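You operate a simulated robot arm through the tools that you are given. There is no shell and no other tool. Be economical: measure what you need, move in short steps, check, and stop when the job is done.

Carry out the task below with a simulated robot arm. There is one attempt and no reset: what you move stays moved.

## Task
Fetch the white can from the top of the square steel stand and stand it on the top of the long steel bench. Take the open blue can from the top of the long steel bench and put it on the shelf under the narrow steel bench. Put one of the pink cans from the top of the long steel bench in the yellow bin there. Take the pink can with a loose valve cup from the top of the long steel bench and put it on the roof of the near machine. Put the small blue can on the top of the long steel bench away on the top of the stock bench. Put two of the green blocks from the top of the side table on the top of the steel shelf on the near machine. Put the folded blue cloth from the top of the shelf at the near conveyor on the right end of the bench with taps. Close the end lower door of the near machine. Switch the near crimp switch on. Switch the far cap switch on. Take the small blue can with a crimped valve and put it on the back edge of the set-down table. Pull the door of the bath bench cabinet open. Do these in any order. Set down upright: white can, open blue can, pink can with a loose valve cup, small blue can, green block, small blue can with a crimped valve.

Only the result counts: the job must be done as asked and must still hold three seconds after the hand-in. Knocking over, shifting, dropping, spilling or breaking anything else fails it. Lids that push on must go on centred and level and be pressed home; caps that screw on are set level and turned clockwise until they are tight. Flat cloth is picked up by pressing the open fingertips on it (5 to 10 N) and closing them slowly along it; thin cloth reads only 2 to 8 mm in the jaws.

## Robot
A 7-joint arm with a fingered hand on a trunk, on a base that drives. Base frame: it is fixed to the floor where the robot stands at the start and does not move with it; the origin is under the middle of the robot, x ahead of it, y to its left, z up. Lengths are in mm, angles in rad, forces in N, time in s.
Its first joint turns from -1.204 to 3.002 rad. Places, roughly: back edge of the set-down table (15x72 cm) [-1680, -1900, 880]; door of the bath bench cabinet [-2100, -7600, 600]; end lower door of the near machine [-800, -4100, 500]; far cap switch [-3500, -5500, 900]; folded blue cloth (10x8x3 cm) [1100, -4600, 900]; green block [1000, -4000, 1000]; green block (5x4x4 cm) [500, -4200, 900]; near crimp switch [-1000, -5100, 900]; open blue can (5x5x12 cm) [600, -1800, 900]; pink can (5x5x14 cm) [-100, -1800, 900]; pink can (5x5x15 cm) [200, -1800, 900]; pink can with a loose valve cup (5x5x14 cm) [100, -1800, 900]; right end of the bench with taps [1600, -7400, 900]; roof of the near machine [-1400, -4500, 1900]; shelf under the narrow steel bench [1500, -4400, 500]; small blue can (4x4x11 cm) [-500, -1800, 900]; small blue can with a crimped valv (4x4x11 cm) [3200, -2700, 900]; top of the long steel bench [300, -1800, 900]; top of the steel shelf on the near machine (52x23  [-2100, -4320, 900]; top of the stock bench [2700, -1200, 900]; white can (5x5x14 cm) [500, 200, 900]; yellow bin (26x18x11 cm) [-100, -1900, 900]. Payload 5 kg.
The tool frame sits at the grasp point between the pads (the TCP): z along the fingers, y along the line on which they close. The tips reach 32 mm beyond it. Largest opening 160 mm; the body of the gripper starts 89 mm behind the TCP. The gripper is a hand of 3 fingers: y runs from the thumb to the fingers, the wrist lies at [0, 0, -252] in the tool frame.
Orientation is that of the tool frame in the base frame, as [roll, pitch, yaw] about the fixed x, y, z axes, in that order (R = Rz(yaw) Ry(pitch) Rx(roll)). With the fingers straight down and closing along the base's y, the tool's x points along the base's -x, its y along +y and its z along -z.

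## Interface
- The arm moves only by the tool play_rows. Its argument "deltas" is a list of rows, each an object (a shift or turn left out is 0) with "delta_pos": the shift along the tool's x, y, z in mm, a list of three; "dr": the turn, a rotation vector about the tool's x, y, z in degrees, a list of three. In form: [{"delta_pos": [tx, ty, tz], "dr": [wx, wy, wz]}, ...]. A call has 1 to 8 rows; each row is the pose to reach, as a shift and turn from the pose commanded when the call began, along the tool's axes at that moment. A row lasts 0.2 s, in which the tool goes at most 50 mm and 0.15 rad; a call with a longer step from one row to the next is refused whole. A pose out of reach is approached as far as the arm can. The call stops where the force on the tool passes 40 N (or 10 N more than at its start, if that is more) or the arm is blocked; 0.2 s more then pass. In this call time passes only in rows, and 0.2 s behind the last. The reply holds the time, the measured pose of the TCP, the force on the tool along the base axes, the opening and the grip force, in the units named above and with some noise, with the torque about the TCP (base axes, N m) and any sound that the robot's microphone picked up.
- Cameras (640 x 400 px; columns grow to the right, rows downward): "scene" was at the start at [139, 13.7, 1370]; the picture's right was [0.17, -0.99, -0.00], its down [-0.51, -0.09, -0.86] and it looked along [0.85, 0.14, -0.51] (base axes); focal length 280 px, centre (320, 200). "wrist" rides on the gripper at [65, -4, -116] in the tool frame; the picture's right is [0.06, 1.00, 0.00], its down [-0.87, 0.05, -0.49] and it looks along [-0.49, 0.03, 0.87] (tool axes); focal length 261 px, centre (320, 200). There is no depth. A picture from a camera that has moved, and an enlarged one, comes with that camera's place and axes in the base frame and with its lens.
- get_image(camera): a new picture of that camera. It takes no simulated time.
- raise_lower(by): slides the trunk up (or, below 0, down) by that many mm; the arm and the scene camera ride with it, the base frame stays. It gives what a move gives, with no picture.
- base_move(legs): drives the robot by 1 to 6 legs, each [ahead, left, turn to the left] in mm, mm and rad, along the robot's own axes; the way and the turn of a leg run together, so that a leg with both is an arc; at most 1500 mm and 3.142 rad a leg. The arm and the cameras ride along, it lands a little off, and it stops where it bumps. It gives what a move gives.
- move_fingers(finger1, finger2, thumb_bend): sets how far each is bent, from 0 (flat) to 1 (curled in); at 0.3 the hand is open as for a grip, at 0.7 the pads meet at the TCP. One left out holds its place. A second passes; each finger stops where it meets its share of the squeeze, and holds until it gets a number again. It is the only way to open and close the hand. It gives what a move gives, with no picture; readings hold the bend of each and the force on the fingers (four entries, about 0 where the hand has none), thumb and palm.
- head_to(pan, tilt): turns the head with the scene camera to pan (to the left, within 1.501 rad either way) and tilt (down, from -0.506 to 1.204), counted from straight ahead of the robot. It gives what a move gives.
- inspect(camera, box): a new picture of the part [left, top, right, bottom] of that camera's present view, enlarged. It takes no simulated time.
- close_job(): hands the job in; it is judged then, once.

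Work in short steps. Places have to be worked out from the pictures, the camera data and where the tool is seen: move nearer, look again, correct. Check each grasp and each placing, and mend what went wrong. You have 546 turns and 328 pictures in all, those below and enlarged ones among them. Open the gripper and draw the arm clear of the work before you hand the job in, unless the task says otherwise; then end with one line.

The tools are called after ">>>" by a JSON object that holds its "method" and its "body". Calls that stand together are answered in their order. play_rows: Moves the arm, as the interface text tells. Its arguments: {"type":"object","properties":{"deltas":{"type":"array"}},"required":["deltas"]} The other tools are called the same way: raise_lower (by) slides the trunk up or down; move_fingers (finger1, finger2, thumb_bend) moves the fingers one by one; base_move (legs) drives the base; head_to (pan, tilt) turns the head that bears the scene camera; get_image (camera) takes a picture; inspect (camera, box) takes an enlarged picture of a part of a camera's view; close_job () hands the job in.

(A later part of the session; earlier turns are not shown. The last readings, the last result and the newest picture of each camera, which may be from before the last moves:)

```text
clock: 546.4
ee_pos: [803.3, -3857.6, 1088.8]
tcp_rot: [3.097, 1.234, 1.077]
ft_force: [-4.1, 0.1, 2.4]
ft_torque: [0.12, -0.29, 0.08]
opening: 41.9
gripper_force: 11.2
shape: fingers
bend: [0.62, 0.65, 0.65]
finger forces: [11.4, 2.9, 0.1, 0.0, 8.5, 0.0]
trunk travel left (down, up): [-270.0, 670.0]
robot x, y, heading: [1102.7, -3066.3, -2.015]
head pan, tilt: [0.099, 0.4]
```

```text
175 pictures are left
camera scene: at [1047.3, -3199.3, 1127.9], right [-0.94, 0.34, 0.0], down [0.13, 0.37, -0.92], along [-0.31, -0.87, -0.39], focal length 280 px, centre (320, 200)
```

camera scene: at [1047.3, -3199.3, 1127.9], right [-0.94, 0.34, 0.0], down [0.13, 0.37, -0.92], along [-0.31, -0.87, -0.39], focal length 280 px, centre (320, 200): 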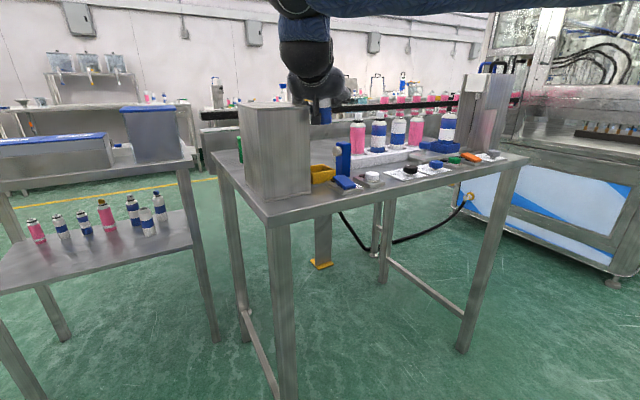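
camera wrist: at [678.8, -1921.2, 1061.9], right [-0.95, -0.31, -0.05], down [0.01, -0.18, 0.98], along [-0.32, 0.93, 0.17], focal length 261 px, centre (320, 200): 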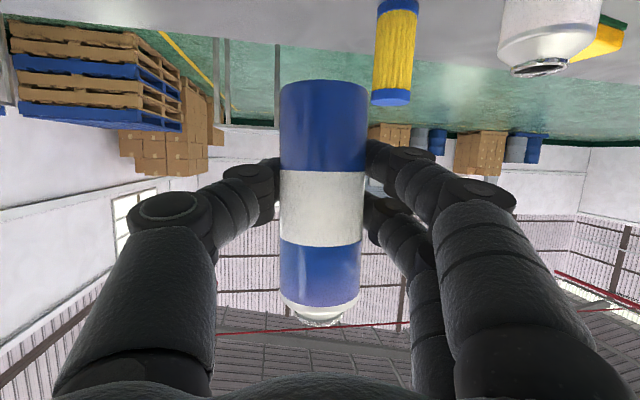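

The swing ran the hand against the tall steel box on the side table — I overlooked the long reach. I reverse the turn at once and look.

>>> {"method": "base_move", "body": {"legs": [[0, 0, -0.12]]}}

>>> {"method": "base_move", "body": {"legs": [[-350, 0, 0]]}}

>>> {"method": "get_image", "body": {"camera": "scene"}}

>>> {"method": "get_image", "body": {"camera": "wrist"}}

```text
clock: 547.3
ee_pos: [711.1, -3816.6, 1088.9]
tcp_rot: [3.098, 1.234, 0.955]
ft_force: [0.9, 0.4, -1.5]
ft_torque: [0.0, 0.01, 0.01]
opening: 41.9
gripper_force: 8.8
shape: fingers
bend: [0.61, 0.65, 0.65]
finger forces: [6.0, 2.9, 0.0, 0.0, 8.3, 0.0]
trunk travel left (down, up): [-270.0, 670.0]
robot x, y, heading: [1098.3, -3067.8, -2.143]
head pan, tilt: [0.099, 0.4]
```

```text
clock: 549.6
ee_pos: [903.7, -3520.2, 1089.7]
tcp_rot: [3.097, 1.234, 0.961]
ft_force: [0.3, -0.2, -0.3]
ft_torque: [0.05, -0.01, 0.01]
opening: 41.5
gripper_force: 8.7
shape: fingers
bend: [0.61, 0.65, 0.65]
finger forces: [6.1, 2.8, 0.0, 0.0, 8.3, 0.0]
trunk travel left (down, up): [-270.0, 670.0]
robot x, y, heading: [1287.1, -2772.5, -2.141]
head pan, tilt: [0.099, 0.4]
```

```text
174 pictures are left
camera scene: at [1221.5, -2895.1, 1127.9], right [-0.89, 0.45, 0.0], down [0.17, 0.35, -0.92], along [-0.41, -0.82, -0.39], focal length 280 px, centre (320, 200)
```

scene: 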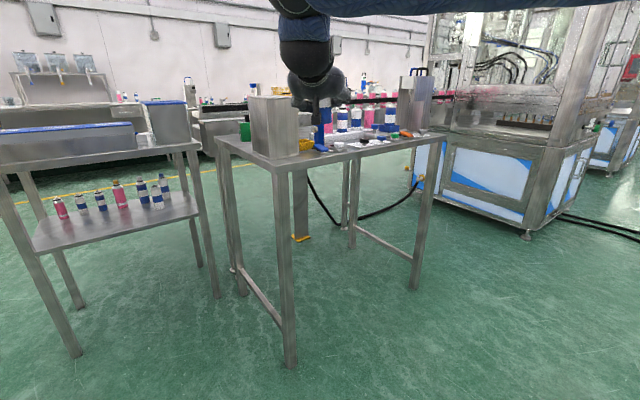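

```text
173 pictures are left
camera wrist: at [969.3, -3408.9, 1066.1], right [0.85, -0.52, -0.04], down [0.13, 0.13, 0.98], along [-0.51, -0.84, 0.18], focal length 261 px, centre (320, 200)
```

wrist: 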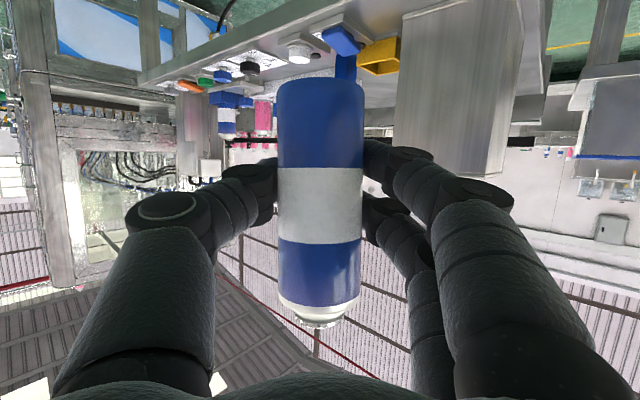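

The can is fine. I enlarge the box to see whether it moved.

>>> {"method": "inspect", "body": {"camera": "scene", "box": [200, 70, 340, 190]}}

```text
3.33 times, centred on (270, 130) of scene
camera zoom: at [1221.5, -2895.1, 1127.9], right [-0.89, 0.45, 0.0], down [0.17, 0.35, -0.92], along [-0.41, -0.82, -0.39], focal length 934 px, centre (487, 433)
```

zoom: 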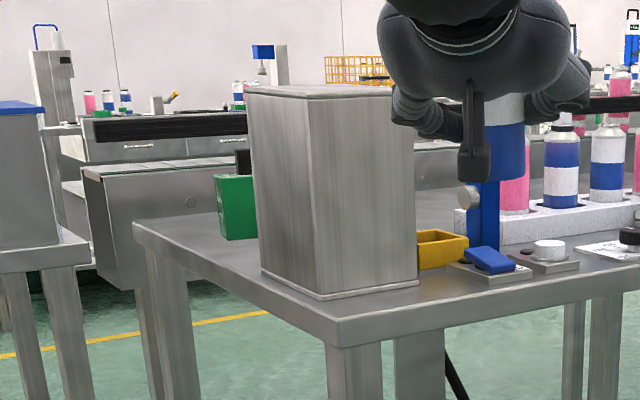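

The box looks untouched, standing square on its flange. I back up more for clearance, turn to face -y, and view the narrow bench.

>>> {"method": "base_move", "body": {"legs": [[-300, 0, 0], [0, 0, 0.57], [0, 150, 0]]}}

>>> {"method": "head_to", "body": {"pan": -0.1, "tilt": 0.35}}

>>> {"method": "get_image", "body": {"camera": "scene"}}

```text
clock: 554.2
ee_pos: [1685.3, -3358.8, 1088.0]
tcp_rot: [3.101, 1.234, 1.542]
ft_force: [-0.3, -0.1, -0.6]
ft_torque: [0.0, 0.02, -0.02]
opening: 41.4
gripper_force: 8.5
shape: fingers
bend: [0.61, 0.65, 0.65]
finger forces: [6.1, 2.7, 0.1, 0.1, 8.1, 0.1]
trunk travel left (down, up): [-270.0, 670.0]
robot x, y, heading: [1598.4, -2518.4, -1.557]
head pan, tilt: [0.099, 0.4]
```

```text
clock: 554.9
ee_pos: [1685.8, -3359.9, 1087.2]
tcp_rot: [3.099, 1.234, 1.54]
ft_force: [-0.7, 0.6, -2.0]
ft_torque: [0.03, 0.01, 0.02]
opening: 41.7
gripper_force: 8.8
shape: fingers
bend: [0.61, 0.65, 0.65]
finger forces: [6.2, 2.6, 0.1, 0.0, 8.1, 0.0]
trunk travel left (down, up): [-270.0, 670.0]
robot x, y, heading: [1598.4, -2520.6, -1.557]
head pan, tilt: [-0.099, 0.351]
```

```text
171 pictures are left
camera scene: at [1591.3, -2662.2, 1132.3], right [-1.0, 0.09, 0.0], down [0.03, 0.34, -0.94], along [-0.08, -0.94, -0.34], focal length 280 px, centre (320, 200)
```

scene: 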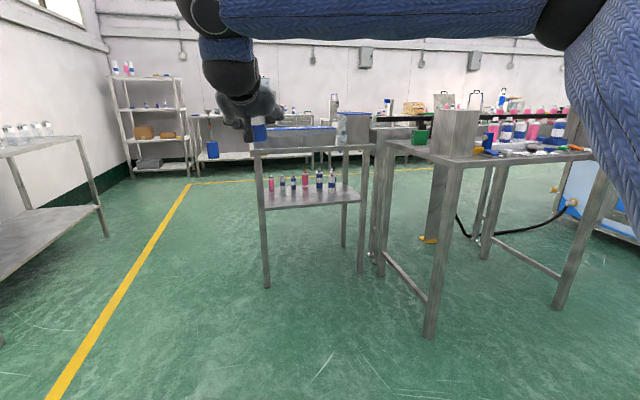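

Narrow bench: front edge from [1810, -4187] to [1165, -4307], shelf about z=536, cans well to the back. I lower the trunk fully and then the arm here in the open to see if the low, level pose is reachable.

>>> {"method": "raise_lower", "body": {"by": -265}}

>>> {"method": "play_rows", "body": {"deltas": [{"delta_pos": [38, 0, 13]}, {"delta_pos": [75, 0, 27]}, {"delta_pos": [113, 0, 40]}, {"delta_pos": [151, 0, 54]}, {"delta_pos": [179, 0, 64]}]}}

>>> {"method": "get_image", "body": {"camera": "scene"}}

```text
clock: 557.6
ee_pos: [1684.5, -3358.2, 823.5]
tcp_rot: [3.097, 1.235, 1.539]
ft_force: [-0.1, 0.4, -1.4]
ft_torque: [-0.01, 0.01, -0.01]
opening: 41.6
gripper_force: 8.4
shape: fingers
bend: [0.61, 0.65, 0.65]
finger forces: [6.0, 2.7, 0.0, 0.0, 8.0, 0.1]
trunk travel left (down, up): [-5.0, 935.0]
robot x, y, heading: [1601.9, -2515.1, -1.553]
head pan, tilt: [-0.099, 0.351]
```

```text
clock: 558.8
ee_pos: [1686.6, -3358.1, 632.9]
tcp_rot: [3.099, 1.233, 1.536]
ft_force: [-0.4, -0.1, -0.7]
ft_torque: [0.01, 0.02, 0.02]
opening: 41.4
gripper_force: 8.4
shape: fingers
bend: [0.61, 0.65, 0.65]
finger forces: [6.0, 2.5, 0.0, 0.0, 8.0, 0.1]
trunk travel left (down, up): [-5.0, 935.0]
robot x, y, heading: [1597.2, -2514.8, -1.558]
head pan, tilt: [-0.099, 0.351]
```

```text
170 pictures are left
camera scene: at [1591.2, -2662.0, 867.4], right [-1.0, 0.09, 0.0], down [0.03, 0.34, -0.94], along [-0.08, -0.94, -0.34], focal length 280 px, centre (320, 200)
```

scene: 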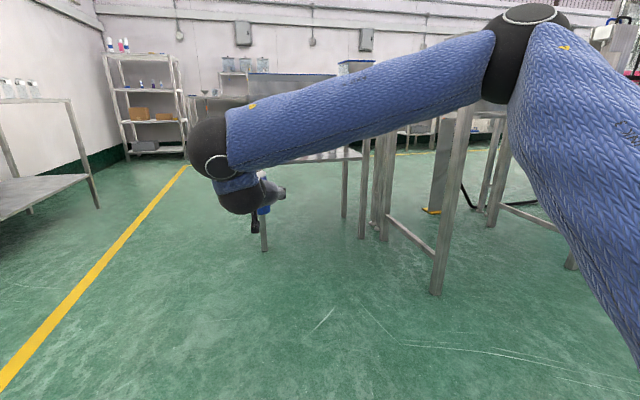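

The low pose works (TCP 633, can bottom about 561). I line up with x≈1520 and drive ahead 720 mm, then look before going in.

>>> {"method": "base_move", "body": {"legs": [[0, -181, 0], [720, 0, 0]]}}

>>> {"method": "get_image", "body": {"camera": "scene"}}

>>> {"method": "get_image", "body": {"camera": "wrist"}}

```text
clock: 563.9
ee_pos: [1511.6, -4087.7, 633.7]
tcp_rot: [3.099, 1.234, 1.534]
ft_force: [-0.9, 0.4, -1.8]
ft_torque: [0.02, 0.0, 0.0]
opening: 41.5
gripper_force: 8.0
shape: fingers
bend: [0.61, 0.65, 0.65]
finger forces: [6.0, 2.6, 0.1, 0.0, 7.9, 0.0]
trunk travel left (down, up): [-5.0, 935.0]
robot x, y, heading: [1422.2, -3247.2, -1.564]
head pan, tilt: [-0.099, 0.351]
```

```text
169 pictures are left
camera scene: at [1418.8, -3390.9, 867.3], right [-1.0, 0.09, 0.0], down [0.03, 0.34, -0.94], along [-0.09, -0.94, -0.34], focal length 280 px, centre (320, 200)
```

scene: 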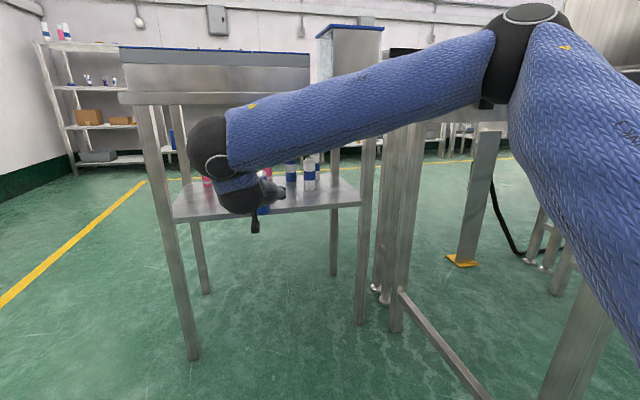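

```text
168 pictures are left
camera wrist: at [1507.0, -3958.5, 610.8], right [1.0, 0.02, -0.04], down [0.04, 0.18, 0.98], along [0.03, -0.98, 0.18], focal length 261 px, centre (320, 200)
```

wrist: 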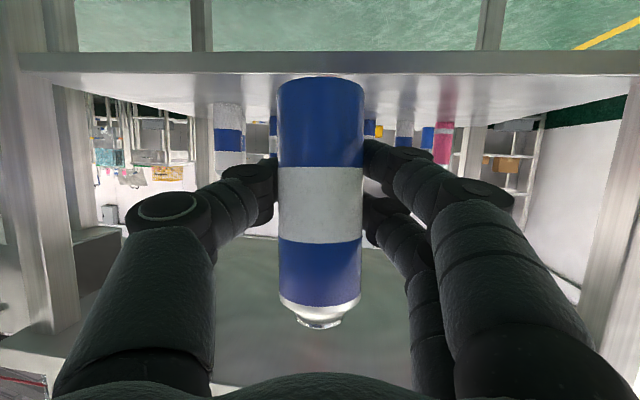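

Through the wrist view the shelf's edge is about 27 mm below the can's foot and the space ahead is free (cans are far behind). I drive in 262 mm.

>>> {"method": "base_move", "body": {"legs": [[200, 0, 0]]}}

>>> {"method": "get_image", "body": {"camera": "wrist"}}

>>> {"method": "get_image", "body": {"camera": "scene"}}

```text
clock: 565.5
ee_pos: [1514.8, -4288.9, 633.3]
tcp_rot: [3.097, 1.234, 1.538]
ft_force: [-0.4, -0.5, -1.2]
ft_torque: [0.01, -0.02, 0.01]
opening: 41.6
gripper_force: 8.3
shape: fingers
bend: [0.61, 0.65, 0.65]
finger forces: [6.0, 2.5, 0.0, 0.0, 7.9, 0.0]
trunk travel left (down, up): [-5.0, 935.0]
robot x, y, heading: [1430.9, -3445.8, -1.563]
head pan, tilt: [-0.099, 0.351]
```

```text
167 pictures are left
camera wrist: at [1509.1, -4158.7, 610.8], right [1.0, 0.03, -0.04], down [0.04, 0.18, 0.98], along [0.03, -0.98, 0.18], focal length 261 px, centre (320, 200)
```

wrist: 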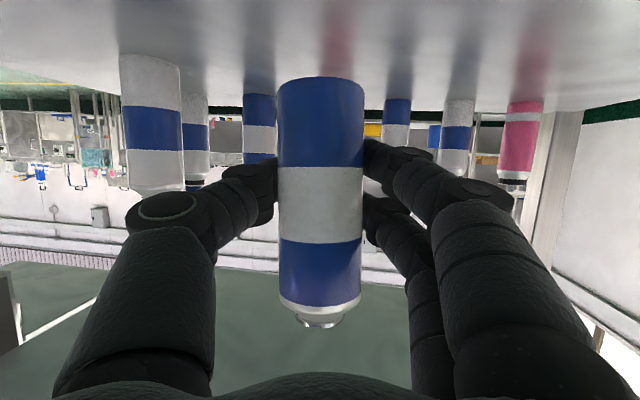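

```text
166 pictures are left
camera scene: at [1420.6, -3591.1, 867.3], right [-1.0, 0.09, 0.0], down [0.03, 0.34, -0.94], along [-0.09, -0.94, -0.34], focal length 280 px, centre (320, 200)
```

scene: 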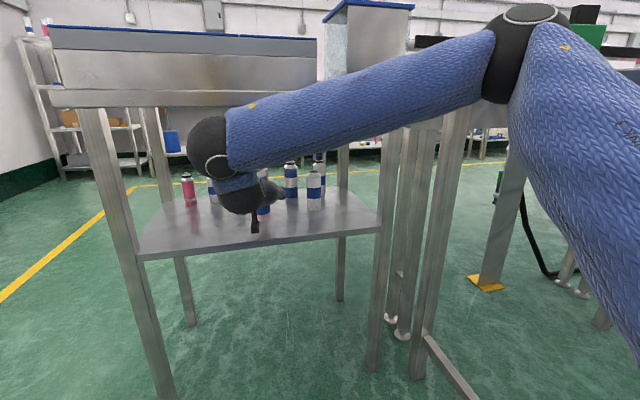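

A tall can stands about 140 mm to the left of the target; the rest are farther back. I go 45 mm further in and shift 12 mm to the right.

>>> {"method": "base_move", "body": {"legs": [[45, 12, 0]]}}

>>> {"method": "play_rows", "body": {"deltas": [{"delta_pos": [4.7, 0, 1.7]}, {"delta_pos": [9.4, 0, 3.4]}, {"delta_pos": [14.1, 0, 5.0]}]}}

>>> {"method": "inspect", "body": {"camera": "wrist", "box": [200, 0, 440, 150]}}

```text
clock: 566.4
ee_pos: [1525.5, -4332.7, 634.0]
tcp_rot: [3.098, 1.234, 1.533]
ft_force: [-0.7, -0.3, -1.6]
ft_torque: [0.0, -0.01, 0.01]
opening: 41.3
gripper_force: 8.2
shape: fingers
bend: [0.61, 0.65, 0.65]
finger forces: [6.0, 2.6, 0.0, 0.1, 7.8, 0.0]
trunk travel left (down, up): [-5.0, 935.0]
robot x, y, heading: [1443.1, -3491.4, -1.564]
head pan, tilt: [-0.099, 0.351]
```

```text
clock: 567.2
ee_pos: [1526.2, -4332.3, 617.3]
tcp_rot: [3.099, 1.235, 1.536]
ft_force: [0.1, -0.1, -2.1]
ft_torque: [-0.02, 0.0, 0.0]
opening: 41.4
gripper_force: 8.2
shape: fingers
bend: [0.61, 0.65, 0.65]
finger forces: [6.0, 2.5, 0.0, 0.1, 7.9, 0.1]
trunk travel left (down, up): [-5.0, 935.0]
robot x, y, heading: [1442.3, -3494.6, -1.557]
head pan, tilt: [-0.099, 0.351]
```

```text
2.67 times, centred on (320, 75) of wrist
camera zoom: at [1521.7, -4202.7, 595.0], right [1.0, 0.03, -0.04], down [0.04, 0.18, 0.98], along [0.03, -0.98, 0.18], focal length 695 px, centre (320, 533)
```

zoom: 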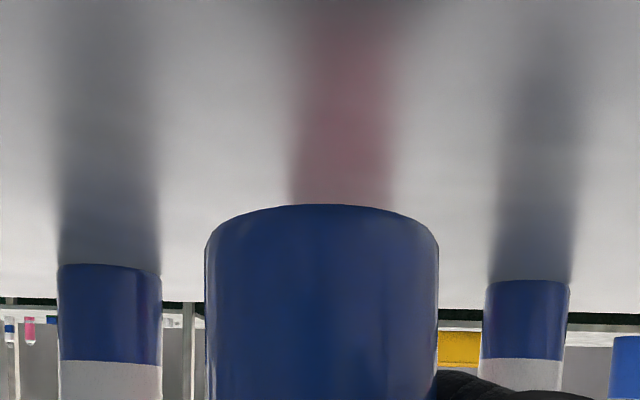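

Still about 10 mm above. I lower in 2 mm steps.

>>> {"method": "play_rows", "body": {"deltas": [{"delta_pos": [2.8, 0, 1.0]}, {"delta_pos": [5.6, 0, 2.0]}, {"delta_pos": [7.5, 0, 2.7]}, {"delta_pos": [9.4, 0, 3.4]}, {"delta_pos": [11.3, 0, 4.0]}]}}

>>> {"method": "inspect", "body": {"camera": "wrist", "box": [200, 0, 440, 150]}}

```text
clock: 568.4
ee_pos: [1526.5, -4332.4, 605.5]
tcp_rot: [3.099, 1.233, 1.536]
ft_force: [-0.2, 0.6, -2.5]
ft_torque: [-0.01, 0.03, -0.01]
opening: 41.5
gripper_force: 8.1
shape: fingers
bend: [0.61, 0.65, 0.65]
finger forces: [6.0, 2.4, 0.1, 0.0, 7.9, 0.0]
trunk travel left (down, up): [-5.0, 935.0]
robot x, y, heading: [1443.2, -3492.1, -1.558]
head pan, tilt: [-0.099, 0.351]
```

```text
2.67 times, centred on (320, 75) of wrist
camera zoom: at [1521.8, -4202.7, 583.2], right [1.0, 0.03, -0.04], down [0.04, 0.18, 0.98], along [0.03, -0.98, 0.18], focal length 695 px, centre (320, 533)
```

zoom: 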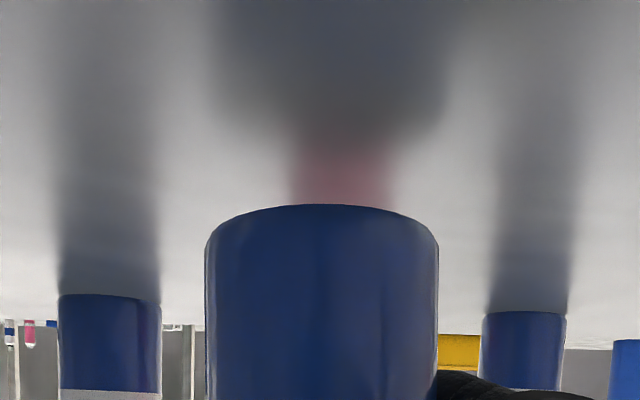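

About 7 mm left by the reflection.

>>> {"method": "play_rows", "body": {"deltas": [{"delta_pos": [2.8, 0, 1.0]}, {"delta_pos": [4.7, 0, 1.7]}, {"delta_pos": [6.6, 0, 2.4]}, {"delta_pos": [8.0, 0, 2.9]}, {"delta_pos": [9.4, 0, 3.4]}]}}

>>> {"method": "inspect", "body": {"camera": "wrist", "box": [200, 0, 440, 150]}}

```text
clock: 569.6
ee_pos: [1527.3, -4332.3, 595.4]
tcp_rot: [3.098, 1.235, 1.534]
ft_force: [-0.3, 0.1, -0.2]
ft_torque: [-0.04, 0.05, 0.01]
opening: 41.5
gripper_force: 8.6
shape: fingers
bend: [0.61, 0.65, 0.65]
finger forces: [6.1, 2.8, 0.1, 0.0, 8.2, 0.0]
trunk travel left (down, up): [-5.0, 935.0]
robot x, y, heading: [1439.7, -3491.7, -1.562]
head pan, tilt: [-0.099, 0.351]
```

```text
2.67 times, centred on (320, 75) of wrist
camera zoom: at [1522.0, -4203.1, 573.4], right [1.0, 0.03, -0.04], down [0.04, 0.18, 0.98], along [0.03, -0.98, 0.18], focal length 695 px, centre (320, 533)
```

zoom: 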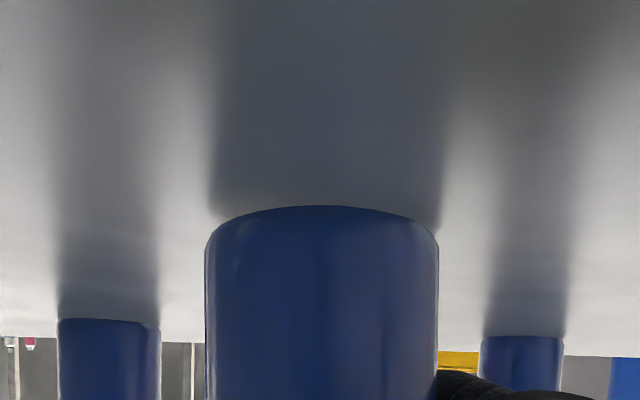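

Contact just begins. One last small step, then release.

>>> {"method": "play_rows", "body": {"deltas": [{"delta_pos": [1.4, 0, 0.5]}]}}

>>> {"method": "move_fingers", "body": {"finger1": 0.58, "finger2": 0.58, "thumb_bend": 0.58}}

>>> {"method": "move_fingers", "body": {"finger1": 0.48, "finger2": 0.48, "thumb_bend": 0.48}}

>>> {"method": "get_image", "body": {"camera": "wrist"}}

```text
clock: 570.0
ee_pos: [1527.6, -4332.5, 595.9]
tcp_rot: [3.098, 1.236, 1.534]
ft_force: [-0.8, -1.1, 3.0]
ft_torque: [-0.03, -0.04, 0.0]
opening: 41.2
gripper_force: 9.1
shape: fingers
bend: [0.62, 0.65, 0.65]
finger forces: [6.1, 3.6, 0.1, 0.1, 8.5, 0.1]
trunk travel left (down, up): [-5.0, 935.0]
robot x, y, heading: [1442.9, -3487.9, -1.561]
head pan, tilt: [-0.099, 0.351]
```

```text
clock: 571.0
ee_pos: [1526.4, -4331.6, 592.5]
tcp_rot: [3.098, 1.233, 1.533]
ft_force: [0.4, 0.6, 0.4]
ft_torque: [0.01, -0.03, 0.01]
opening: 58.4
gripper_force: 0.0
shape: fingers
bend: [0.57, 0.57, 0.57]
finger forces: [0.1, 0.1, 0.1, 0.1, 0.1, 0.1]
trunk travel left (down, up): [-5.0, 935.0]
robot x, y, heading: [1441.7, -3489.5, -1.563]
head pan, tilt: [-0.099, 0.351]
```

```text
clock: 572.0
ee_pos: [1526.5, -4333.2, 594.7]
tcp_rot: [3.097, 1.234, 1.535]
ft_force: [-0.2, 0.1, -0.2]
ft_torque: [0.0, -0.02, 0.01]
opening: 94.6
gripper_force: 0.2
shape: fingers
bend: [0.48, 0.48, 0.48]
finger forces: [0.0, 0.1, 0.0, 0.0, 0.0, 0.1]
trunk travel left (down, up): [-5.0, 935.0]
robot x, y, heading: [1440.3, -3493.0, -1.561]
head pan, tilt: [-0.099, 0.351]
```

```text
162 pictures are left
camera wrist: at [1522.3, -4202.6, 571.9], right [1.0, 0.03, -0.04], down [0.04, 0.18, 0.98], along [0.03, -0.98, 0.18], focal length 261 px, centre (320, 200)
```

wrist: 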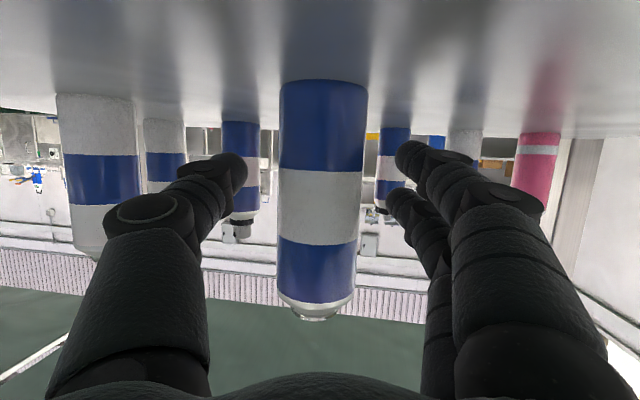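

Standing free. I drive straight back 500 mm and look.

>>> {"method": "base_move", "body": {"legs": [[-500, 0, 0]]}}

>>> {"method": "get_image", "body": {"camera": "wrist"}}

```text
clock: 574.9
ee_pos: [1522.7, -3833.7, 594.3]
tcp_rot: [3.099, 1.234, 1.535]
ft_force: [0.3, 0.3, 0.7]
ft_torque: [-0.02, 0.03, -0.01]
opening: 94.9
gripper_force: 0.0
shape: fingers
bend: [0.48, 0.48, 0.48]
finger forces: [0.0, 0.0, 0.0, 0.1, 0.0, 0.0]
trunk travel left (down, up): [-5.0, 935.0]
robot x, y, heading: [1437.6, -2989.6, -1.562]
head pan, tilt: [-0.099, 0.351]
```

```text
161 pictures are left
camera wrist: at [1517.9, -3704.1, 571.8], right [1.0, 0.02, -0.04], down [0.04, 0.18, 0.98], along [0.03, -0.98, 0.18], focal length 261 px, centre (320, 200)
```

wrist: 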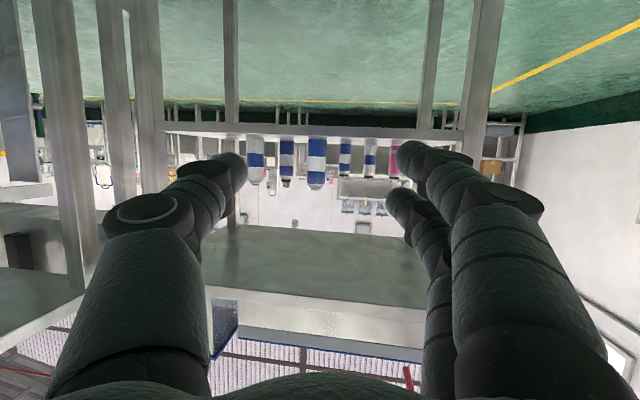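

The open blue can stands on the shelf. Now I raise the trunk, turn the hand down and draw it in for the drive to the rear side.

>>> {"method": "raise_lower", "body": {"by": 400}}

>>> {"method": "play_rows", "body": {"deltas": [{"dr": [0, 8, 0]}, {"dr": [0, 16, 0]}, {"dr": [0, 24, 0]}, {"dr": [0, 32, 0]}, {"dr": [0, 40, 0]}, {"dr": [0, 48, 0]}, {"dr": [0, 56, 0]}, {"dr": [0, 64, 0]}]}}

>>> {"method": "play_rows", "body": {"deltas": [{"delta_pos": [40, 0, 0], "dr": [0, 6.5, 0]}, {"delta_pos": [85, 0, 0], "dr": [0, 6.5, 0]}, {"delta_pos": [130, 0, 0], "dr": [0, 6.5, 0]}, {"delta_pos": [175, 0, 0], "dr": [0, 6.5, 0]}, {"delta_pos": [220, 0, 0], "dr": [0, 6.5, 0]}, {"delta_pos": [265, 0, 0], "dr": [0, 6.5, 0]}, {"delta_pos": [305, 0, 0], "dr": [0, 6.5, 0]}]}}

>>> {"method": "raise_lower", "body": {"by": 120}}

>>> {"method": "head_to", "body": {"pan": 0.0, "tilt": 0.35}}

>>> {"method": "base_move", "body": {"legs": [[0, 850, 0], [1000, 0, 0]]}}

>>> {"method": "get_image", "body": {"camera": "scene"}}

```text
clock: 578.8
ee_pos: [1523.3, -3833.2, 995.7]
tcp_rot: [3.097, 1.233, 1.533]
ft_force: [0.3, 0.2, -0.1]
ft_torque: [0.0, -0.03, 0.03]
opening: 94.7
gripper_force: 0.0
shape: fingers
bend: [0.48, 0.48, 0.48]
finger forces: [0.1, 0.1, 0.1, 0.1, 0.1, 0.0]
trunk travel left (down, up): [-405.0, 535.0]
robot x, y, heading: [1437.3, -2990.5, -1.562]
head pan, tilt: [-0.099, 0.351]
```

```text
clock: 580.6
ee_pos: [1523.9, -3833.8, 994.6]
tcp_rot: [3.127, 0.115, 1.575]
ft_force: [-0.3, 0.6, 0.1]
ft_torque: [0.03, 0.0, -0.01]
opening: 94.8
gripper_force: 0.0
shape: fingers
bend: [0.48, 0.48, 0.48]
finger forces: [0.0, 0.1, 0.1, 0.0, 0.0, 0.1]
trunk travel left (down, up): [-405.0, 535.0]
robot x, y, heading: [1433.4, -2991.7, -1.567]
head pan, tilt: [-0.099, 0.351]
```

```text
clock: 582.2
ee_pos: [1520.7, -3529.1, 956.0]
tcp_rot: [3.128, 0.005, 1.575]
ft_force: [-0.2, 1.1, 0.1]
ft_torque: [0.03, 0.02, 0.04]
opening: 94.8
gripper_force: 0.1
shape: fingers
bend: [0.48, 0.48, 0.48]
finger forces: [0.0, 0.1, 0.1, 0.1, 0.1, 0.0]
trunk travel left (down, up): [-405.0, 535.0]
robot x, y, heading: [1437.2, -2991.5, -1.564]
head pan, tilt: [-0.099, 0.351]
```

```text
clock: 583.7
ee_pos: [1520.8, -3529.6, 1076.9]
tcp_rot: [3.128, 0.004, 1.573]
ft_force: [0.4, 0.3, 0.7]
ft_torque: [-0.03, 0.0, 0.01]
opening: 94.8
gripper_force: 0.1
shape: fingers
bend: [0.48, 0.48, 0.48]
finger forces: [0.0, 0.0, 0.1, 0.0, 0.0, 0.0]
trunk travel left (down, up): [-525.0, 415.0]
robot x, y, heading: [1438.2, -2995.8, -1.563]
head pan, tilt: [-0.099, 0.351]
```

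```text
clock: 584.3
ee_pos: [1521.3, -3530.0, 1077.2]
tcp_rot: [3.128, 0.003, 1.573]
ft_force: [0.6, 1.5, 0.1]
ft_torque: [0.0, -0.04, 0.0]
opening: 94.7
gripper_force: 0.1
shape: fingers
bend: [0.48, 0.48, 0.48]
finger forces: [0.0, 0.1, 0.0, 0.0, 0.1, 0.0]
trunk travel left (down, up): [-525.0, 415.0]
robot x, y, heading: [1437.5, -2993.7, -1.566]
head pan, tilt: [0.0, 0.351]
```

```text
clock: 593.7
ee_pos: [2391.0, -4529.9, 1077.2]
tcp_rot: [3.128, 0.005, 1.571]
ft_force: [-0.3, 0.2, -0.8]
ft_torque: [-0.02, -0.03, 0.0]
opening: 94.8
gripper_force: 0.1
shape: fingers
bend: [0.48, 0.48, 0.48]
finger forces: [0.1, 0.0, 0.0, 0.0, 0.1, 0.0]
trunk travel left (down, up): [-525.0, 415.0]
robot x, y, heading: [2309.4, -3994.7, -1.563]
head pan, tilt: [0.0, 0.351]
```

```text
160 pictures are left
camera scene: at [2307.9, -4137.2, 1387.3], right [-1.0, 0.0, 0.0], down [0.0, 0.34, -0.94], along [0.0, -0.94, -0.34], focal length 280 px, centre (320, 200)
```

scene: 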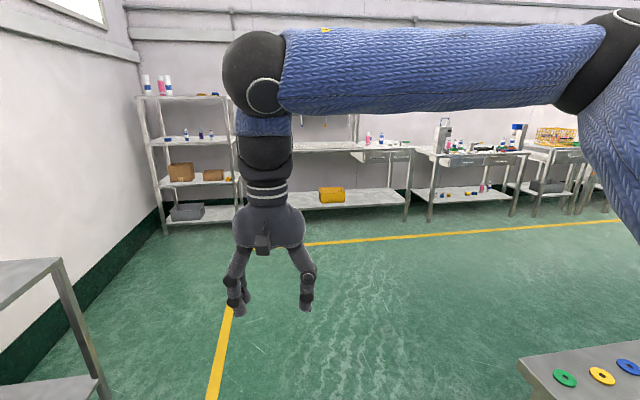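

The passage is free. I drive ahead 1500 mm and turn to face -x to see the rear side of the conveyor.

>>> {"method": "base_move", "body": {"legs": [[1500, 0, 0], [200, 0, 0], [0, 0, -1.2]]}}

>>> {"method": "head_to", "body": {"pan": -0.6, "tilt": 0.4}}

>>> {"method": "get_image", "body": {"camera": "scene"}}

```text
clock: 605.1
ee_pos: [1848.9, -5953.9, 1077.2]
tcp_rot: [3.127, 0.003, 0.41]
ft_force: [0.7, 0.1, 0.5]
ft_torque: [-0.03, -0.02, 0.02]
opening: 94.9
gripper_force: 0.1
shape: fingers
bend: [0.48, 0.48, 0.48]
finger forces: [0.1, 0.0, 0.1, 0.0, 0.0, 0.1]
trunk travel left (down, up): [-525.0, 415.0]
robot x, y, heading: [2311.1, -5663.5, -2.729]
head pan, tilt: [0.0, 0.351]
```

```text
clock: 606.1
ee_pos: [1849.3, -5955.5, 1075.7]
tcp_rot: [3.126, 0.003, 0.411]
ft_force: [-0.2, 0.4, 0.0]
ft_torque: [0.01, 0.0, -0.01]
opening: 94.7
gripper_force: 0.0
shape: fingers
bend: [0.48, 0.48, 0.48]
finger forces: [0.1, 0.0, 0.0, 0.0, 0.0, 0.1]
trunk travel left (down, up): [-525.0, 415.0]
robot x, y, heading: [2310.6, -5664.1, -2.725]
head pan, tilt: [-0.6, 0.4]
```

```text
159 pictures are left
camera scene: at [2172.7, -5668.7, 1382.8], right [0.18, 0.98, 0.0], down [0.38, -0.07, -0.92], along [-0.91, 0.17, -0.39], focal length 280 px, centre (320, 200)
```

scene: 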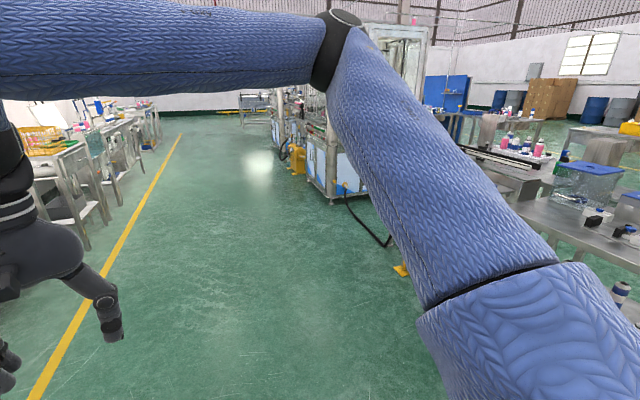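

The rear aisle is free. I drive to about [1150, -5650] and turn to face +y to see the shelf with the cloth.

>>> {"method": "base_move", "body": {"legs": [[1060, -470, 0], [0, 0, -1.99]]}}

>>> {"method": "head_to", "body": {"pan": 0.0, "tilt": 0.45}}

>>> {"method": "get_image", "body": {"camera": "scene"}}

```text
clock: 616.9
ee_pos: [1044.8, -5144.6, 1077.5]
tcp_rot: [3.127, 0.004, -1.566]
ft_force: [0.4, -1.0, -0.3]
ft_torque: [-0.03, 0.0, 0.01]
opening: 94.8
gripper_force: 0.0
shape: fingers
bend: [0.48, 0.48, 0.48]
finger forces: [0.0, 0.1, 0.1, 0.0, 0.0, 0.1]
trunk travel left (down, up): [-525.0, 415.0]
robot x, y, heading: [1128.6, -5682.1, 1.583]
head pan, tilt: [-0.6, 0.4]
```

```text
clock: 617.9
ee_pos: [1043.7, -5142.6, 1076.9]
tcp_rot: [3.128, 0.004, -1.568]
ft_force: [-0.6, 0.6, 0.2]
ft_torque: [0.01, 0.02, -0.02]
opening: 94.8
gripper_force: 0.0
shape: fingers
bend: [0.48, 0.48, 0.48]
finger forces: [0.0, 0.1, 0.1, 0.0, 0.0, 0.0]
trunk travel left (down, up): [-525.0, 415.0]
robot x, y, heading: [1131.9, -5682.8, 1.581]
head pan, tilt: [0.0, 0.45]
```

```text
158 pictures are left
camera scene: at [1128.0, -5541.1, 1378.1], right [1.0, 0.01, 0.0], down [0.0, -0.44, -0.9], along [-0.01, 0.9, -0.44], focal length 280 px, centre (320, 200)
```

scene: 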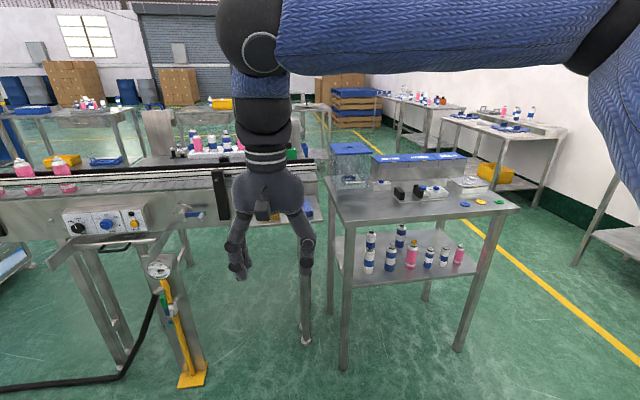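

The hand hides the spot. I shift it 220 mm to the left and look.

>>> {"method": "play_rows", "body": {"deltas": [{"delta_pos": [0, 45, 0]}, {"delta_pos": [0, 90, 0]}, {"delta_pos": [0, 135, 0]}, {"delta_pos": [0, 180, 0]}, {"delta_pos": [0, 220, 0]}]}}

>>> {"method": "get_image", "body": {"camera": "scene"}}

>>> {"method": "inspect", "body": {"camera": "scene", "box": [240, 130, 440, 260]}}

```text
clock: 619.1
ee_pos: [823.3, -5146.0, 1081.4]
tcp_rot: [3.128, 0.003, -1.567]
ft_force: [0.1, -0.2, -0.6]
ft_torque: [-0.04, 0.01, -0.02]
opening: 95.2
gripper_force: 0.2
shape: fingers
bend: [0.48, 0.48, 0.48]
finger forces: [0.0, 0.0, 0.1, 0.0, 0.0, 0.0]
trunk travel left (down, up): [-525.0, 415.0]
robot x, y, heading: [1126.1, -5678.5, 1.582]
head pan, tilt: [0.0, 0.45]
```

```text
157 pictures are left
camera scene: at [1126.5, -5541.3, 1378.2], right [1.0, 0.01, 0.0], down [0.0, -0.44, -0.9], along [-0.01, 0.9, -0.44], focal length 280 px, centre (320, 200)
```

scene: 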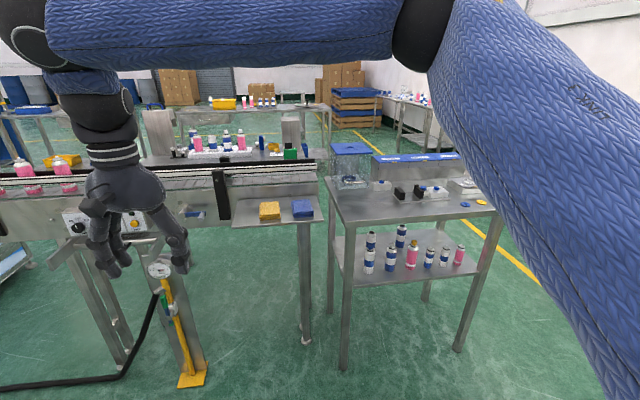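

```text
3.08 times, centred on (340, 195) of scene
camera zoom: at [1126.5, -5541.3, 1378.2], right [1.0, 0.01, 0.0], down [0.0, -0.44, -0.9], along [-0.01, 0.9, -0.44], focal length 862 px, centre (258, 215)
```

zoom: 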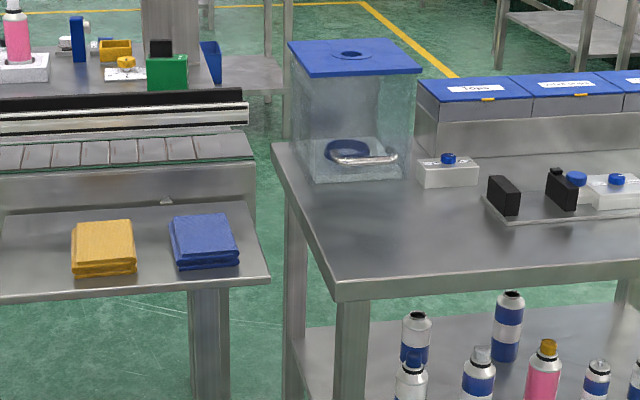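

The folded blue cloth lies beside a yellow one at about [1050, -4602] on the conveyor's side shelf. I drive ahead 260, bring the hand back and over toward it.

>>> {"method": "base_move", "body": {"legs": [[260, 0, 0]]}}

>>> {"method": "play_rows", "body": {"deltas": [{"delta_pos": [0, -45, -20]}, {"delta_pos": [0, -90, -40]}, {"delta_pos": [0, -135, -40]}, {"delta_pos": [-20, -180, -40]}, {"delta_pos": [-60, -205, -40]}, {"delta_pos": [-105, -225, -40]}, {"delta_pos": [-150, -225, -40]}, {"delta_pos": [-195, -225, -40]}]}}

>>> {"method": "get_image", "body": {"camera": "wrist"}}

```text
clock: 621.0
ee_pos: [822.5, -4882.8, 1080.6]
tcp_rot: [3.127, 0.006, -1.566]
ft_force: [-0.3, -0.5, 0.1]
ft_torque: [-0.04, -0.01, -0.01]
opening: 94.9
gripper_force: 0.1
shape: fingers
bend: [0.48, 0.48, 0.48]
finger forces: [0.0, 0.0, 0.1, 0.0, 0.1, 0.1]
trunk travel left (down, up): [-525.0, 415.0]
robot x, y, heading: [1123.1, -5423.3, 1.579]
head pan, tilt: [0.0, 0.45]
```

```text
clock: 622.8
ee_pos: [1048.8, -4685.9, 1116.4]
tcp_rot: [3.128, 0.005, -1.568]
ft_force: [0.3, -0.1, -0.3]
ft_torque: [-0.02, 0.01, 0.0]
opening: 95.0
gripper_force: 0.1
shape: fingers
bend: [0.48, 0.48, 0.48]
finger forces: [0.1, 0.1, 0.1, 0.0, 0.0, 0.0]
trunk travel left (down, up): [-525.0, 415.0]
robot x, y, heading: [1127.8, -5418.9, 1.573]
head pan, tilt: [0.0, 0.45]
```

```text
155 pictures are left
camera wrist: at [1053.5, -4753.1, 1233.0], right [-1.0, -0.07, 0.01], down [-0.05, 0.87, 0.5], along [-0.04, 0.49, -0.87], focal length 261 px, centre (320, 200)
```

wrist: 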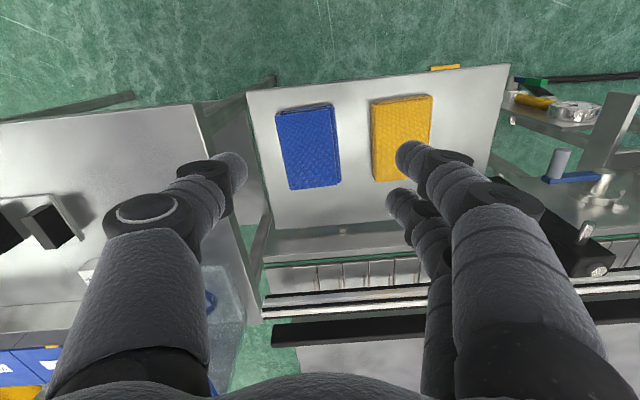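

The blue cloth's centre is about [1056, -4644], turned 9°. I open to 107 mm, turn 9°, go over it (slightly toward the thumb side, away from the yellow cloth) and lower to 990.

>>> {"method": "move_fingers", "body": {"finger1": 0.45, "finger2": 0.45, "thumb_bend": 0.45}}

>>> {"method": "play_rows", "body": {"deltas": [{"delta_pos": [-20, -5, 0], "dr": [0, 0, -5]}, {"delta_pos": [-42, -11, 0], "dr": [0, 0, -9.3]}, {"delta_pos": [-42, -11, 45], "dr": [0, 0, -9.3]}, {"delta_pos": [-42, -11, 90], "dr": [0, 0, -9.3]}, {"delta_pos": [-42, -11, 126], "dr": [0, 0, -9.3]}]}}

>>> {"method": "get_image", "body": {"camera": "wrist"}}

```text
clock: 623.8
ee_pos: [1046.1, -4687.8, 1117.0]
tcp_rot: [3.127, 0.004, -1.567]
ft_force: [0.3, -0.1, 0.5]
ft_torque: [0.02, 0.0, -0.02]
opening: 106.9
gripper_force: 0.0
shape: fingers
bend: [0.45, 0.45, 0.45]
finger forces: [0.1, 0.0, 0.0, 0.0, 0.0, 0.1]
trunk travel left (down, up): [-525.0, 415.0]
robot x, y, heading: [1126.5, -5421.0, 1.578]
head pan, tilt: [0.0, 0.45]
```

```text
clock: 625.0
ee_pos: [1056.6, -4644.1, 989.9]
tcp_rot: [3.127, 0.009, -1.405]
ft_force: [0.4, 0.0, 0.3]
ft_torque: [-0.03, 0.03, 0.05]
opening: 107.3
gripper_force: 0.2
shape: fingers
bend: [0.45, 0.45, 0.45]
finger forces: [0.0, 0.1, 0.1, 0.0, 0.0, 0.1]
trunk travel left (down, up): [-525.0, 415.0]
robot x, y, heading: [1129.0, -5422.3, 1.577]
head pan, tilt: [0.0, 0.45]
```

```text
154 pictures are left
camera wrist: at [1072.6, -4709.7, 1106.0], right [-0.97, -0.23, 0.01], down [-0.19, 0.85, 0.5], along [-0.12, 0.48, -0.87], focal length 261 px, centre (320, 200)
```

wrist: 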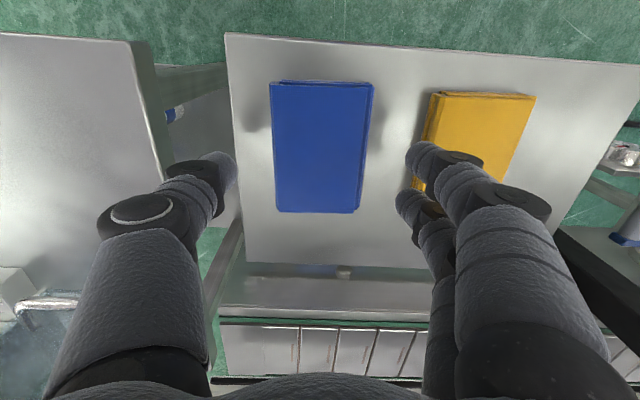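

Well centred beneath. I shift 4 mm to the thumb side and lower in small rows to touch the shelf beside the cloth.

>>> {"method": "play_rows", "body": {"deltas": [{"delta_pos": [0, -4, 20]}, {"delta_pos": [0, -4, 32]}, {"delta_pos": [0, -4, 38]}, {"delta_pos": [0, -4, 42]}]}}

>>> {"method": "get_image", "body": {"camera": "wrist"}}

```text
clock: 626.0
ee_pos: [1060.2, -4645.1, 951.1]
tcp_rot: [3.127, 0.005, -1.406]
ft_force: [-1.3, 0.1, 0.7]
ft_torque: [0.0, 0.05, 0.04]
opening: 106.9
gripper_force: 0.1
shape: fingers
bend: [0.45, 0.45, 0.45]
finger forces: [0.0, 0.0, 0.1, 0.0, 0.0, 0.0]
trunk travel left (down, up): [-525.0, 415.0]
robot x, y, heading: [1127.9, -5419.6, 1.58]
head pan, tilt: [0.0, 0.45]
```

```text
153 pictures are left
camera wrist: at [1075.3, -4709.9, 1066.2], right [-0.97, -0.23, 0.01], down [-0.19, 0.85, 0.5], along [-0.12, 0.48, -0.87], focal length 261 px, centre (320, 200)
```

wrist: 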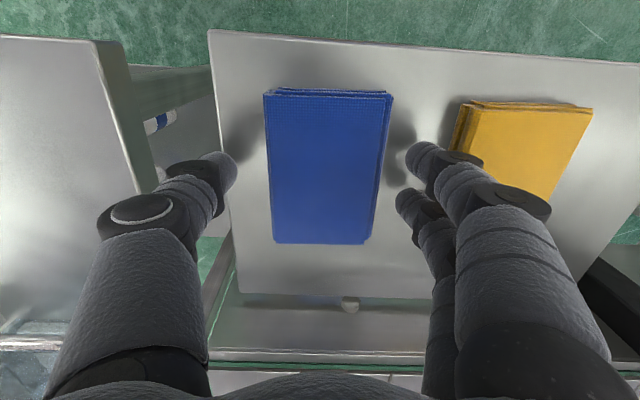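

>>> {"method": "play_rows", "body": {"deltas": [{"delta_pos": [0, 0, 5]}, {"delta_pos": [0, 0, 10]}, {"delta_pos": [0, 0, 14]}, {"delta_pos": [0, 0, 17]}, {"delta_pos": [0, 0, 20]}]}}

>>> {"method": "get_image", "body": {"camera": "wrist"}}

```text
clock: 627.1
ee_pos: [1058.3, -4645.3, 938.1]
tcp_rot: [3.125, 0.013, -1.406]
ft_force: [2.7, -5.1, 18.4]
ft_torque: [-0.46, 0.23, -0.25]
opening: 108.7
gripper_force: 9.3
shape: fingers
bend: [0.46, 0.45, 0.45]
finger forces: [10.8, 0.5, 0.0, 0.1, 7.2, 0.0]
trunk travel left (down, up): [-525.0, 415.0]
robot x, y, heading: [1126.6, -5421.4, 1.579]
head pan, tilt: [0.0, 0.45]
stopped in row 5: the force on the tool passed its limit at 44 N (the readings are from after the stop); the commanded pose is now the measured one
```

```text
152 pictures are left
camera wrist: at [1074.4, -4709.5, 1053.7], right [-0.97, -0.23, 0.02], down [-0.19, 0.84, 0.5], along [-0.13, 0.49, -0.86], focal length 261 px, centre (320, 200)
```

wrist: 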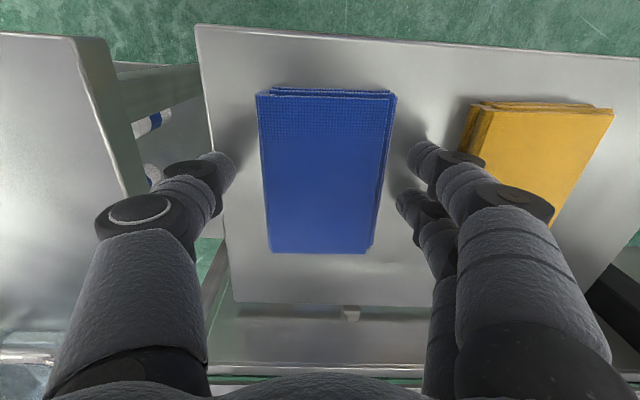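

Tips on the shelf. I ease up 4 mm and close on the cloth's sides.

>>> {"method": "play_rows", "body": {"deltas": [{"delta_pos": [0, 0, -4]}]}}

>>> {"method": "move_fingers", "body": {"finger1": 0.55, "finger2": 0.55, "thumb_bend": 0.55}}

>>> {"method": "get_image", "body": {"camera": "wrist"}}

```text
clock: 627.5
ee_pos: [1058.9, -4642.4, 938.5]
tcp_rot: [3.125, 0.013, -1.403]
ft_force: [0.7, -1.5, 2.5]
ft_torque: [0.01, -0.22, -0.13]
opening: 109.0
gripper_force: 1.4
shape: fingers
bend: [0.45, 0.45, 0.45]
finger forces: [0.1, 0.0, 0.1, 0.1, 3.0, 0.0]
trunk travel left (down, up): [-525.0, 415.0]
robot x, y, heading: [1129.9, -5419.0, 1.582]
head pan, tilt: [0.0, 0.45]
```

```text
clock: 628.5
ee_pos: [1059.1, -4642.7, 939.8]
tcp_rot: [3.126, 0.011, -1.408]
ft_force: [10.9, 3.0, 5.1]
ft_torque: [-0.12, 0.2, -0.16]
opening: 89.9
gripper_force: 11.1
shape: fingers
bend: [0.53, 0.55, 0.51]
finger forces: [8.5, 0.6, 0.1, 0.0, 13.6, 0.1]
trunk travel left (down, up): [-525.0, 415.0]
robot x, y, heading: [1126.8, -5420.0, 1.577]
head pan, tilt: [0.0, 0.45]
```

```text
151 pictures are left
camera wrist: at [1075.0, -4708.0, 1055.3], right [-0.97, -0.23, 0.02], down [-0.19, 0.84, 0.5], along [-0.13, 0.49, -0.86], focal length 261 px, centre (320, 200)
```

wrist: 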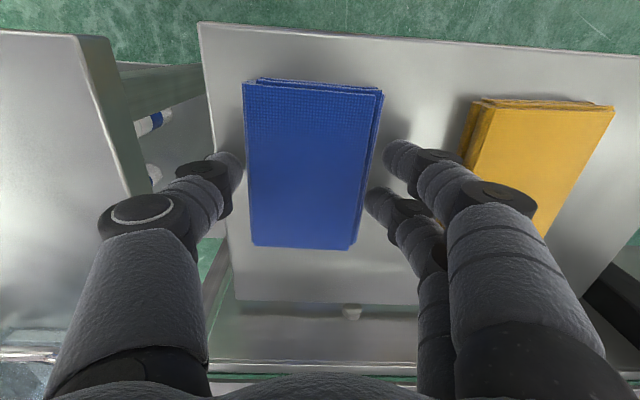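

The cloth is held at about 90 mm, thumb and finger in contact. I close further for a firm hold.

>>> {"method": "move_fingers", "body": {"finger1": 0.6, "finger2": 0.6, "thumb_bend": 0.57}}

>>> {"method": "get_image", "body": {"camera": "wrist"}}

```text
clock: 629.5
ee_pos: [1059.1, -4641.5, 938.3]
tcp_rot: [3.127, 0.011, -1.405]
ft_force: [11.3, 2.6, 2.9]
ft_torque: [0.15, -0.65, 0.03]
opening: 77.3
gripper_force: 8.2
shape: fingers
bend: [0.59, 0.59, 0.51]
finger forces: [1.6, 0.7, 0.0, 0.1, 14.5, 0.1]
trunk travel left (down, up): [-525.0, 415.0]
robot x, y, heading: [1128.5, -5420.4, 1.58]
head pan, tilt: [0.0, 0.45]
```

```text
150 pictures are left
camera wrist: at [1074.8, -4708.0, 1055.1], right [-0.97, -0.23, 0.02], down [-0.19, 0.84, 0.5], along [-0.13, 0.49, -0.86], focal length 261 px, centre (320, 200)
```

wrist: 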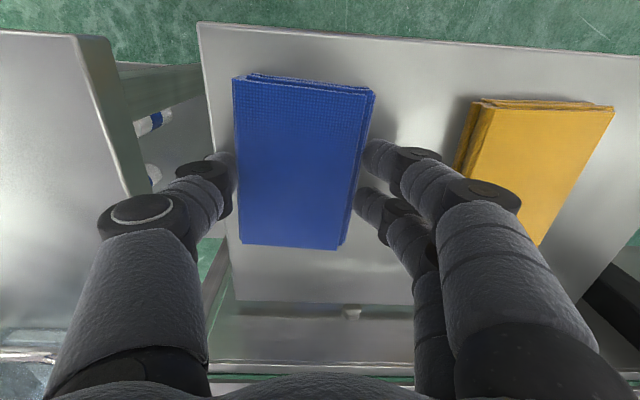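

Fingers need to press more against the thumb. I close the two fingers further with the thumb held.

>>> {"method": "move_fingers", "body": {"finger1": 0.66, "finger2": 0.66}}

>>> {"method": "get_image", "body": {"camera": "wrist"}}

```text
clock: 630.5
ee_pos: [1057.6, -4642.1, 938.9]
tcp_rot: [3.126, 0.01, -1.404]
ft_force: [3.4, 0.6, -0.8]
ft_torque: [-0.02, -0.11, -0.05]
opening: 74.4
gripper_force: 13.5
shape: fingers
bend: [0.61, 0.61, 0.51]
finger forces: [6.3, 5.5, 0.0, 0.0, 15.9, 0.1]
trunk travel left (down, up): [-525.0, 415.0]
robot x, y, heading: [1131.0, -5420.4, 1.576]
head pan, tilt: [0.0, 0.45]
```

```text
149 pictures are left
camera wrist: at [1073.9, -4708.1, 1055.1], right [-0.97, -0.23, 0.02], down [-0.19, 0.84, 0.5], along [-0.13, 0.49, -0.86], focal length 261 px, centre (320, 200)
```

wrist: 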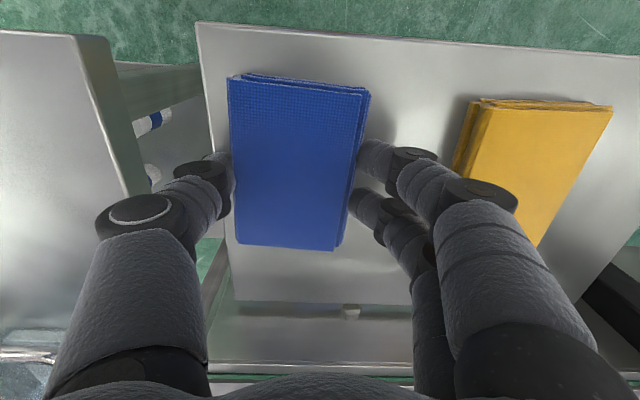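

Balanced grip (12 N against 16 N). I lift slowly to test.

>>> {"method": "play_rows", "body": {"deltas": [{"delta_pos": [0, 0, -15]}, {"delta_pos": [0, 0, -40]}, {"delta_pos": [0, 0, -75]}, {"delta_pos": [0, 0, -110]}]}}

>>> {"method": "get_image", "body": {"camera": "wrist"}}

```text
clock: 631.5
ee_pos: [1058.7, -4645.1, 1052.2]
tcp_rot: [3.127, 0.013, -1.406]
ft_force: [0.2, -1.3, -0.4]
ft_torque: [-0.01, 0.0, 0.01]
opening: 74.4
gripper_force: 13.6
shape: fingers
bend: [0.61, 0.61, 0.51]
finger forces: [7.3, 6.5, 0.0, 0.0, 14.0, 0.1]
trunk travel left (down, up): [-525.0, 415.0]
robot x, y, heading: [1123.7, -5422.8, 1.582]
head pan, tilt: [0.0, 0.45]
```

```text
148 pictures are left
camera wrist: at [1075.1, -4710.9, 1167.5], right [-0.97, -0.23, 0.01], down [-0.19, 0.84, 0.5], along [-0.13, 0.49, -0.86], focal length 261 px, centre (320, 200)
```

wrist: 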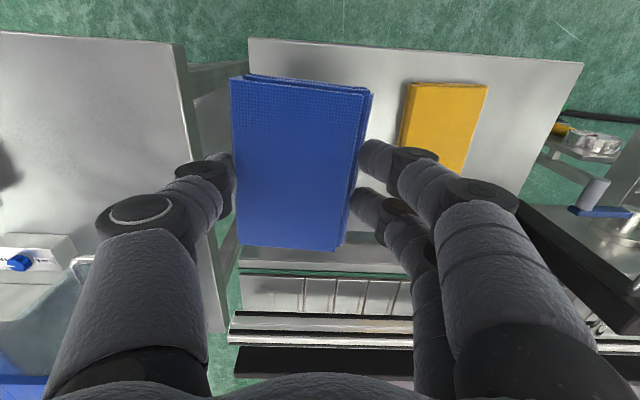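

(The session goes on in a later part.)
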